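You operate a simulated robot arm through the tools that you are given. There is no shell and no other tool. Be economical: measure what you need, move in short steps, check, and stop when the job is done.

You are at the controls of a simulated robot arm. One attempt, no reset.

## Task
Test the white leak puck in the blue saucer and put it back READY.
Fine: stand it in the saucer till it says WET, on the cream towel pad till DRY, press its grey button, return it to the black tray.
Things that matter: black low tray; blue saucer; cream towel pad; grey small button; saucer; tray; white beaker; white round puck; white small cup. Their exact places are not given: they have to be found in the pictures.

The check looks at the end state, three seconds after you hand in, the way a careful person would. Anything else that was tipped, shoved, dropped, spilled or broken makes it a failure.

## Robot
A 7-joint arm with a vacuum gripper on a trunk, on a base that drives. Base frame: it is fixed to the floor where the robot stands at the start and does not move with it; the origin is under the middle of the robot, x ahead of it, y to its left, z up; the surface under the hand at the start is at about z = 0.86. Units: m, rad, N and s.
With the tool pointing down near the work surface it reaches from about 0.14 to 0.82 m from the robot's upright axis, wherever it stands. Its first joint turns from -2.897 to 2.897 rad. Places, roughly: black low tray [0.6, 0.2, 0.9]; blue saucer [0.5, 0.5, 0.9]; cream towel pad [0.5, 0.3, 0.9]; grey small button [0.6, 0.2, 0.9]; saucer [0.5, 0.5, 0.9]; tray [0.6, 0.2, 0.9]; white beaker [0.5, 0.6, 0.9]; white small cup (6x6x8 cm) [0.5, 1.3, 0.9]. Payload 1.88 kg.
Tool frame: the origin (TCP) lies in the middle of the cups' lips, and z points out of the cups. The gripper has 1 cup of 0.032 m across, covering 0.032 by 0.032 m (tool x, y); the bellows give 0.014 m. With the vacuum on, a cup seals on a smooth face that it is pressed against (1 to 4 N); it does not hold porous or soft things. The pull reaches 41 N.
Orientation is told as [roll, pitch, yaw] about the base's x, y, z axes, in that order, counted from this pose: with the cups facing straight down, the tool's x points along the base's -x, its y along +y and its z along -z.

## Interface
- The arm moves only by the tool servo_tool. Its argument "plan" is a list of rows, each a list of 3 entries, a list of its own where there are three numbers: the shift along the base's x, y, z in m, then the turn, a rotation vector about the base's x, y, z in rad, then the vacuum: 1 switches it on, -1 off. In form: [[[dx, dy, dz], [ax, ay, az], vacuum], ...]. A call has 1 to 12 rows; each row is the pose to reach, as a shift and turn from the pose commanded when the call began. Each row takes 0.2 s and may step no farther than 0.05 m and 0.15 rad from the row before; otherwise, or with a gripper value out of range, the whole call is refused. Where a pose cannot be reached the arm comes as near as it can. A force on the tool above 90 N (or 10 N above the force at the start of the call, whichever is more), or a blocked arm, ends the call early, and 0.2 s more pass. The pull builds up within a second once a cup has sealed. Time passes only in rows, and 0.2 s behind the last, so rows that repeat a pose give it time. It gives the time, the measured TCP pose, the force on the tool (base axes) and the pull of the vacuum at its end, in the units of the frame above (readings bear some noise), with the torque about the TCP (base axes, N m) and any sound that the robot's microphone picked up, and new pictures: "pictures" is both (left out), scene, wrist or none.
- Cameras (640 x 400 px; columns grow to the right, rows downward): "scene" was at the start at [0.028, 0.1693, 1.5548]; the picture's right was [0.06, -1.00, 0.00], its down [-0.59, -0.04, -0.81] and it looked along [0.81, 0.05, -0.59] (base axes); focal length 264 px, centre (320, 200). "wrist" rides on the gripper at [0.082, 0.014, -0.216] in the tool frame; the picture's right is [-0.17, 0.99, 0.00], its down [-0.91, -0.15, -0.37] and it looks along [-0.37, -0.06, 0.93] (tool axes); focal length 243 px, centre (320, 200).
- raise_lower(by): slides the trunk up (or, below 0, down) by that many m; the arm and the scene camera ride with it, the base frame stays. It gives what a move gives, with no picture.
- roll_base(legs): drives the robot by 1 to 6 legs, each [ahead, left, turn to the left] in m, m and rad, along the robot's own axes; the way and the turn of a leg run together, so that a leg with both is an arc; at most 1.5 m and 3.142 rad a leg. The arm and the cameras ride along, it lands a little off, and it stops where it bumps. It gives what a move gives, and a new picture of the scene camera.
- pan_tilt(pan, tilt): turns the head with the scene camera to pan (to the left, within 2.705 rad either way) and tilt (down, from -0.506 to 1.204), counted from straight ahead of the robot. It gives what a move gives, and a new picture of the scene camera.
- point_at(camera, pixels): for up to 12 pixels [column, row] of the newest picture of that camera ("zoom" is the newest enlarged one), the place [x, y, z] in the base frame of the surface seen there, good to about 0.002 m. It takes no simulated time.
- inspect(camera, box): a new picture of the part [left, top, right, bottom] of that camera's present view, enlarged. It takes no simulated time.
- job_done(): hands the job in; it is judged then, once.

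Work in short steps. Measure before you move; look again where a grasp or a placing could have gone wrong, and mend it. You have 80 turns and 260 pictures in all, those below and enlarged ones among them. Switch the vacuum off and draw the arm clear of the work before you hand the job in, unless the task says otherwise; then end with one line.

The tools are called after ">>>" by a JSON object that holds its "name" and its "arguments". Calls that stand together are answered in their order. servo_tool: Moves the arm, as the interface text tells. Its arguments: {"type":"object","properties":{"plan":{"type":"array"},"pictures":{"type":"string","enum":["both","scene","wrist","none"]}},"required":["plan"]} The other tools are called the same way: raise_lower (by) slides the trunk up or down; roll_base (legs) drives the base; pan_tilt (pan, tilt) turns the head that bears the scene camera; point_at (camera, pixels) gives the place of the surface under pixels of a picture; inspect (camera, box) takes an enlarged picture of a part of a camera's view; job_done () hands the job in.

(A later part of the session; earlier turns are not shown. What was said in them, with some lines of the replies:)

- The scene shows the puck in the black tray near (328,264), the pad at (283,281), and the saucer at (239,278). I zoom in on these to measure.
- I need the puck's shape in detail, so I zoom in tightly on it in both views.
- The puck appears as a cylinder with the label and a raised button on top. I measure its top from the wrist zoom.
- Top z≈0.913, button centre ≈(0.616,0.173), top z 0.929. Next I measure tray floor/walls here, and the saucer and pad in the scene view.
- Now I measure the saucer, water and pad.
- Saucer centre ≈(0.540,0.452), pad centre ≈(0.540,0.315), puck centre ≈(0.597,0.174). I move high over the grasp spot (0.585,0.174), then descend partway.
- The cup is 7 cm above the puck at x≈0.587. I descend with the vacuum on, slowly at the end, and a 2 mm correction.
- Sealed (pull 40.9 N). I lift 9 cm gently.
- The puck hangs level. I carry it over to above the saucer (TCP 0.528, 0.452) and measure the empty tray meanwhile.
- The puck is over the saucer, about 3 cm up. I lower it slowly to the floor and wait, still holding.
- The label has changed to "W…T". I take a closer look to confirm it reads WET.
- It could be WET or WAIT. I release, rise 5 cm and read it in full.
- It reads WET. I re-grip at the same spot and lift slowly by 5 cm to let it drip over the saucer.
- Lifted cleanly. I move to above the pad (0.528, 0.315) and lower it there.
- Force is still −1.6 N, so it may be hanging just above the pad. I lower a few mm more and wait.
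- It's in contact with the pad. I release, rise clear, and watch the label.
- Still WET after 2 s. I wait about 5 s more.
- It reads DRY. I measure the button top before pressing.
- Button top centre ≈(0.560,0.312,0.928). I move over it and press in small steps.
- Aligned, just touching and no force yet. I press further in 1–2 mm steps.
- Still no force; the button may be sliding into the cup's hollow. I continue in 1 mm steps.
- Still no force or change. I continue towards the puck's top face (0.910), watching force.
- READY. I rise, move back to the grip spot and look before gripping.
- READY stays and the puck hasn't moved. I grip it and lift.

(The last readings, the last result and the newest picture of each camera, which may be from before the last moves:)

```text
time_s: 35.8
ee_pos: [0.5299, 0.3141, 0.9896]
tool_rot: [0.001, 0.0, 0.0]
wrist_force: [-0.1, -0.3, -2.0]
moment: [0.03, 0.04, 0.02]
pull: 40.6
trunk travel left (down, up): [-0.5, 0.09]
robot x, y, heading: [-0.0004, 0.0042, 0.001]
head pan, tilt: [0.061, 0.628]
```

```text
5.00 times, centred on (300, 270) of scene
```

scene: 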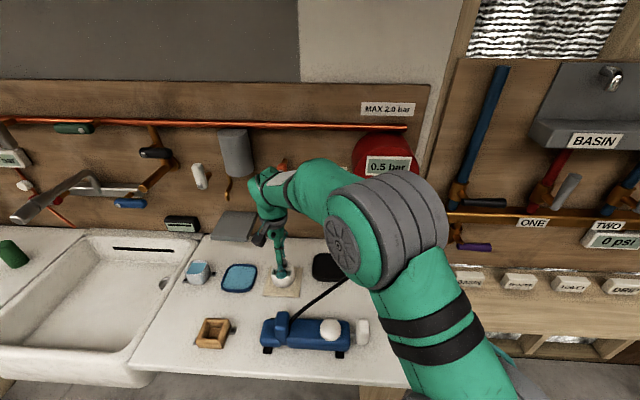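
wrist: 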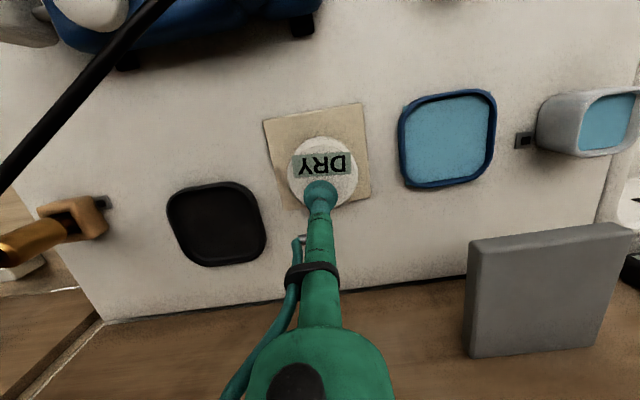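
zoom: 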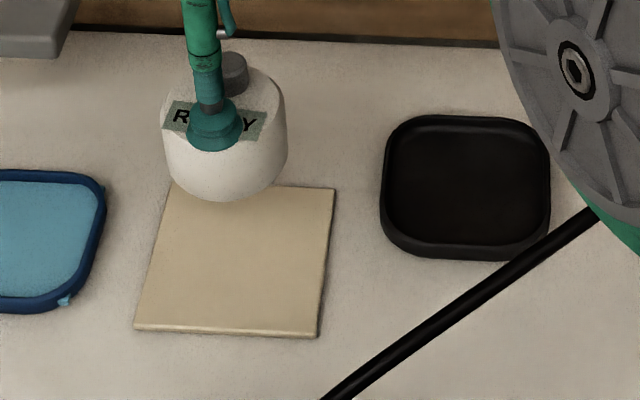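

Held at TCP (0.528,0.3145,0.99). I carry it over the tray to (0.584,0.173) and lower to just above the floor.

>>> {"name": "servo_tool", "arguments": {"plan": [[[0.014, -0.035, 0], [0, 0, 0], 1], [[0.028, -0.071, 0], [0, 0, 0], 1], [[0.042, -0.106, 0], [0, 0, 0], 1], [[0.0555, -0.141, 0], [0, 0, 0], 1], [[0.0555, -0.141, 0], [0, 0, 0], 1], [[0.0555, -0.141, -0.04], [0, 0, 0], 1], [[0.0555, -0.141, -0.065], [0, 0, 0], 1], [[0.0555, -0.141, -0.073], [0, 0, 0], 1], [[0.0555, -0.141, -0.073], [0, 0, 0], 1]]}}

>>> {"name": "inspect", "arguments": {"camera": "scene", "box": [290, 235, 370, 295]}}

```text
time_s: 37.8
ee_pos: [0.584, 0.1753, 0.9167]
tool_rot: [-0.001, 0.0, 0.0]
wrist_force: [-0.3, -0.3, -1.1]
moment: [0.03, 0.02, 0.0]
pull: 41.0
trunk travel left (down, up): [-0.5, 0.09]
robot x, y, heading: [-0.0047, -0.0, -0.001]
head pan, tilt: [0.061, 0.628]
```

scene: 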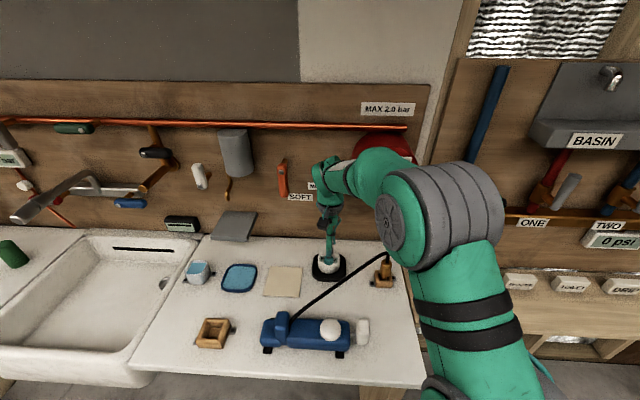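
wrist: 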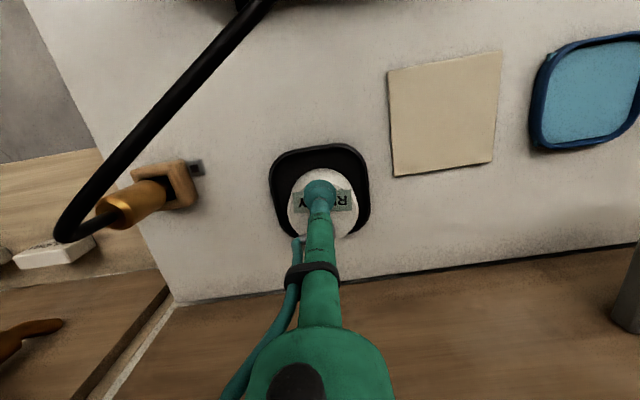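

```text
6.67 times, centred on (330, 265) of scene
```

zoom: 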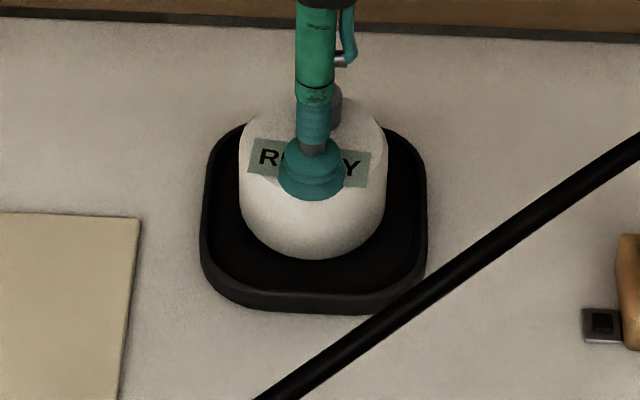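

Centred inside the tray, about 5 mm up. I lower to contact, checking force.

>>> {"name": "servo_tool", "arguments": {"plan": [[[0, 0, -0.002], [0, 0, 0], 1], [[0, 0, -0.004], [0, 0, 0], 1], [[0, 0, -0.005], [0, 0, 0], 1], [[0, 0, -0.006], [0, 0, 0], 1], [[0, 0, -0.006], [0, 0, 0], 1]], "pictures": "none"}}

```text
time_s: 39.0
ee_pos: [0.5835, 0.1748, 0.9112]
tool_rot: [0.0, 0.001, 0.001]
wrist_force: [-0.9, 0.2, 1.1]
moment: [0.03, -0.05, 0.02]
pull: 40.9
trunk travel left (down, up): [-0.5, 0.09]
robot x, y, heading: [-0.0013, 0.001, 0.004]
head pan, tilt: [0.061, 0.628]
```

Contact (force now +1.1 N). I release, wait, then rise clear.

>>> {"name": "servo_tool", "arguments": {"plan": [[[0, 0, 0], [0, 0, 0], -1], [[0, 0, 0], [0, 0, 0], -1], [[0, 0, 0], [0, 0, 0], -1], [[0, 0, 0], [0, 0, 0], -1], [[0, 0, 0.01], [0, 0, 0], -1], [[0, 0, 0.04], [0, 0, 0], -1], [[0, 0, 0.09], [0, 0, 0], -1], [[0, 0, 0.14], [0, 0, 0], -1], [[0, 0, 0.19], [0, 0, 0], -1], [[0, 0, 0.24], [0, 0, 0], -1], [[0, 0, 0.28], [0, 0, 0], -1]]}}

>>> {"name": "inspect", "arguments": {"camera": "scene", "box": [290, 235, 370, 295]}}

>>> {"name": "inspect", "arguments": {"camera": "scene", "box": [170, 230, 410, 380]}}

```text
time_s: 41.4
ee_pos: [0.5847, 0.1756, 1.1919]
tool_rot: [-0.001, 0.002, -0.001]
wrist_force: [-0.3, -0.2, -0.3]
moment: [0.0, 0.0, 0.02]
pull: 0.0
trunk travel left (down, up): [-0.5, 0.09]
robot x, y, heading: [0.0009, -0.0031, -0.005]
head pan, tilt: [0.061, 0.628]
```

scene: 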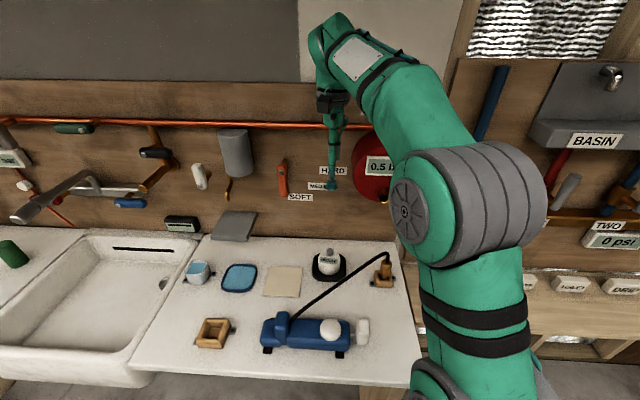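
wrist: 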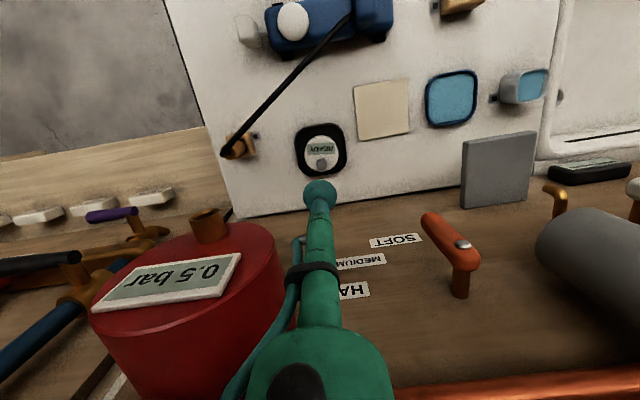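

```text
6.67 times, centred on (330, 265) of scene
```

zoom: 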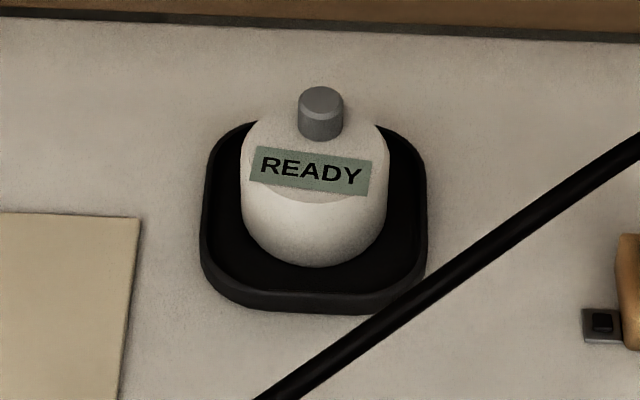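

```text
2.67 times, centred on (290, 305) of scene
```

zoom: 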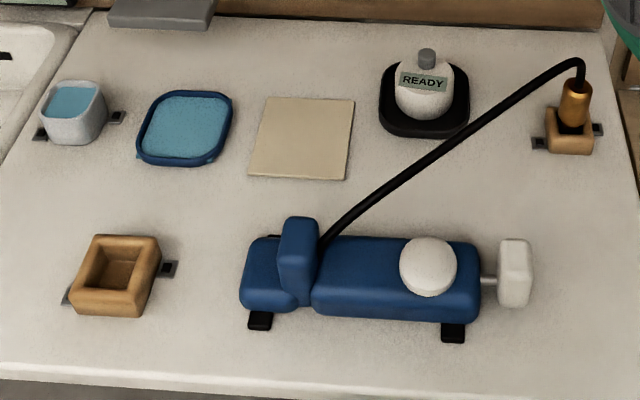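

The puck reads READY upright in the tray, nothing else has moved, and the vacuum is off with the arm clear. I hand in.

>>> {"name": "job_done", "arguments": {}}

```text
The job is handed in.
```

The leak puck was tested (WET in the saucer, DRY on the pad), its button pressed, and it is back upright in the black tray showing READY; the job is handed in.
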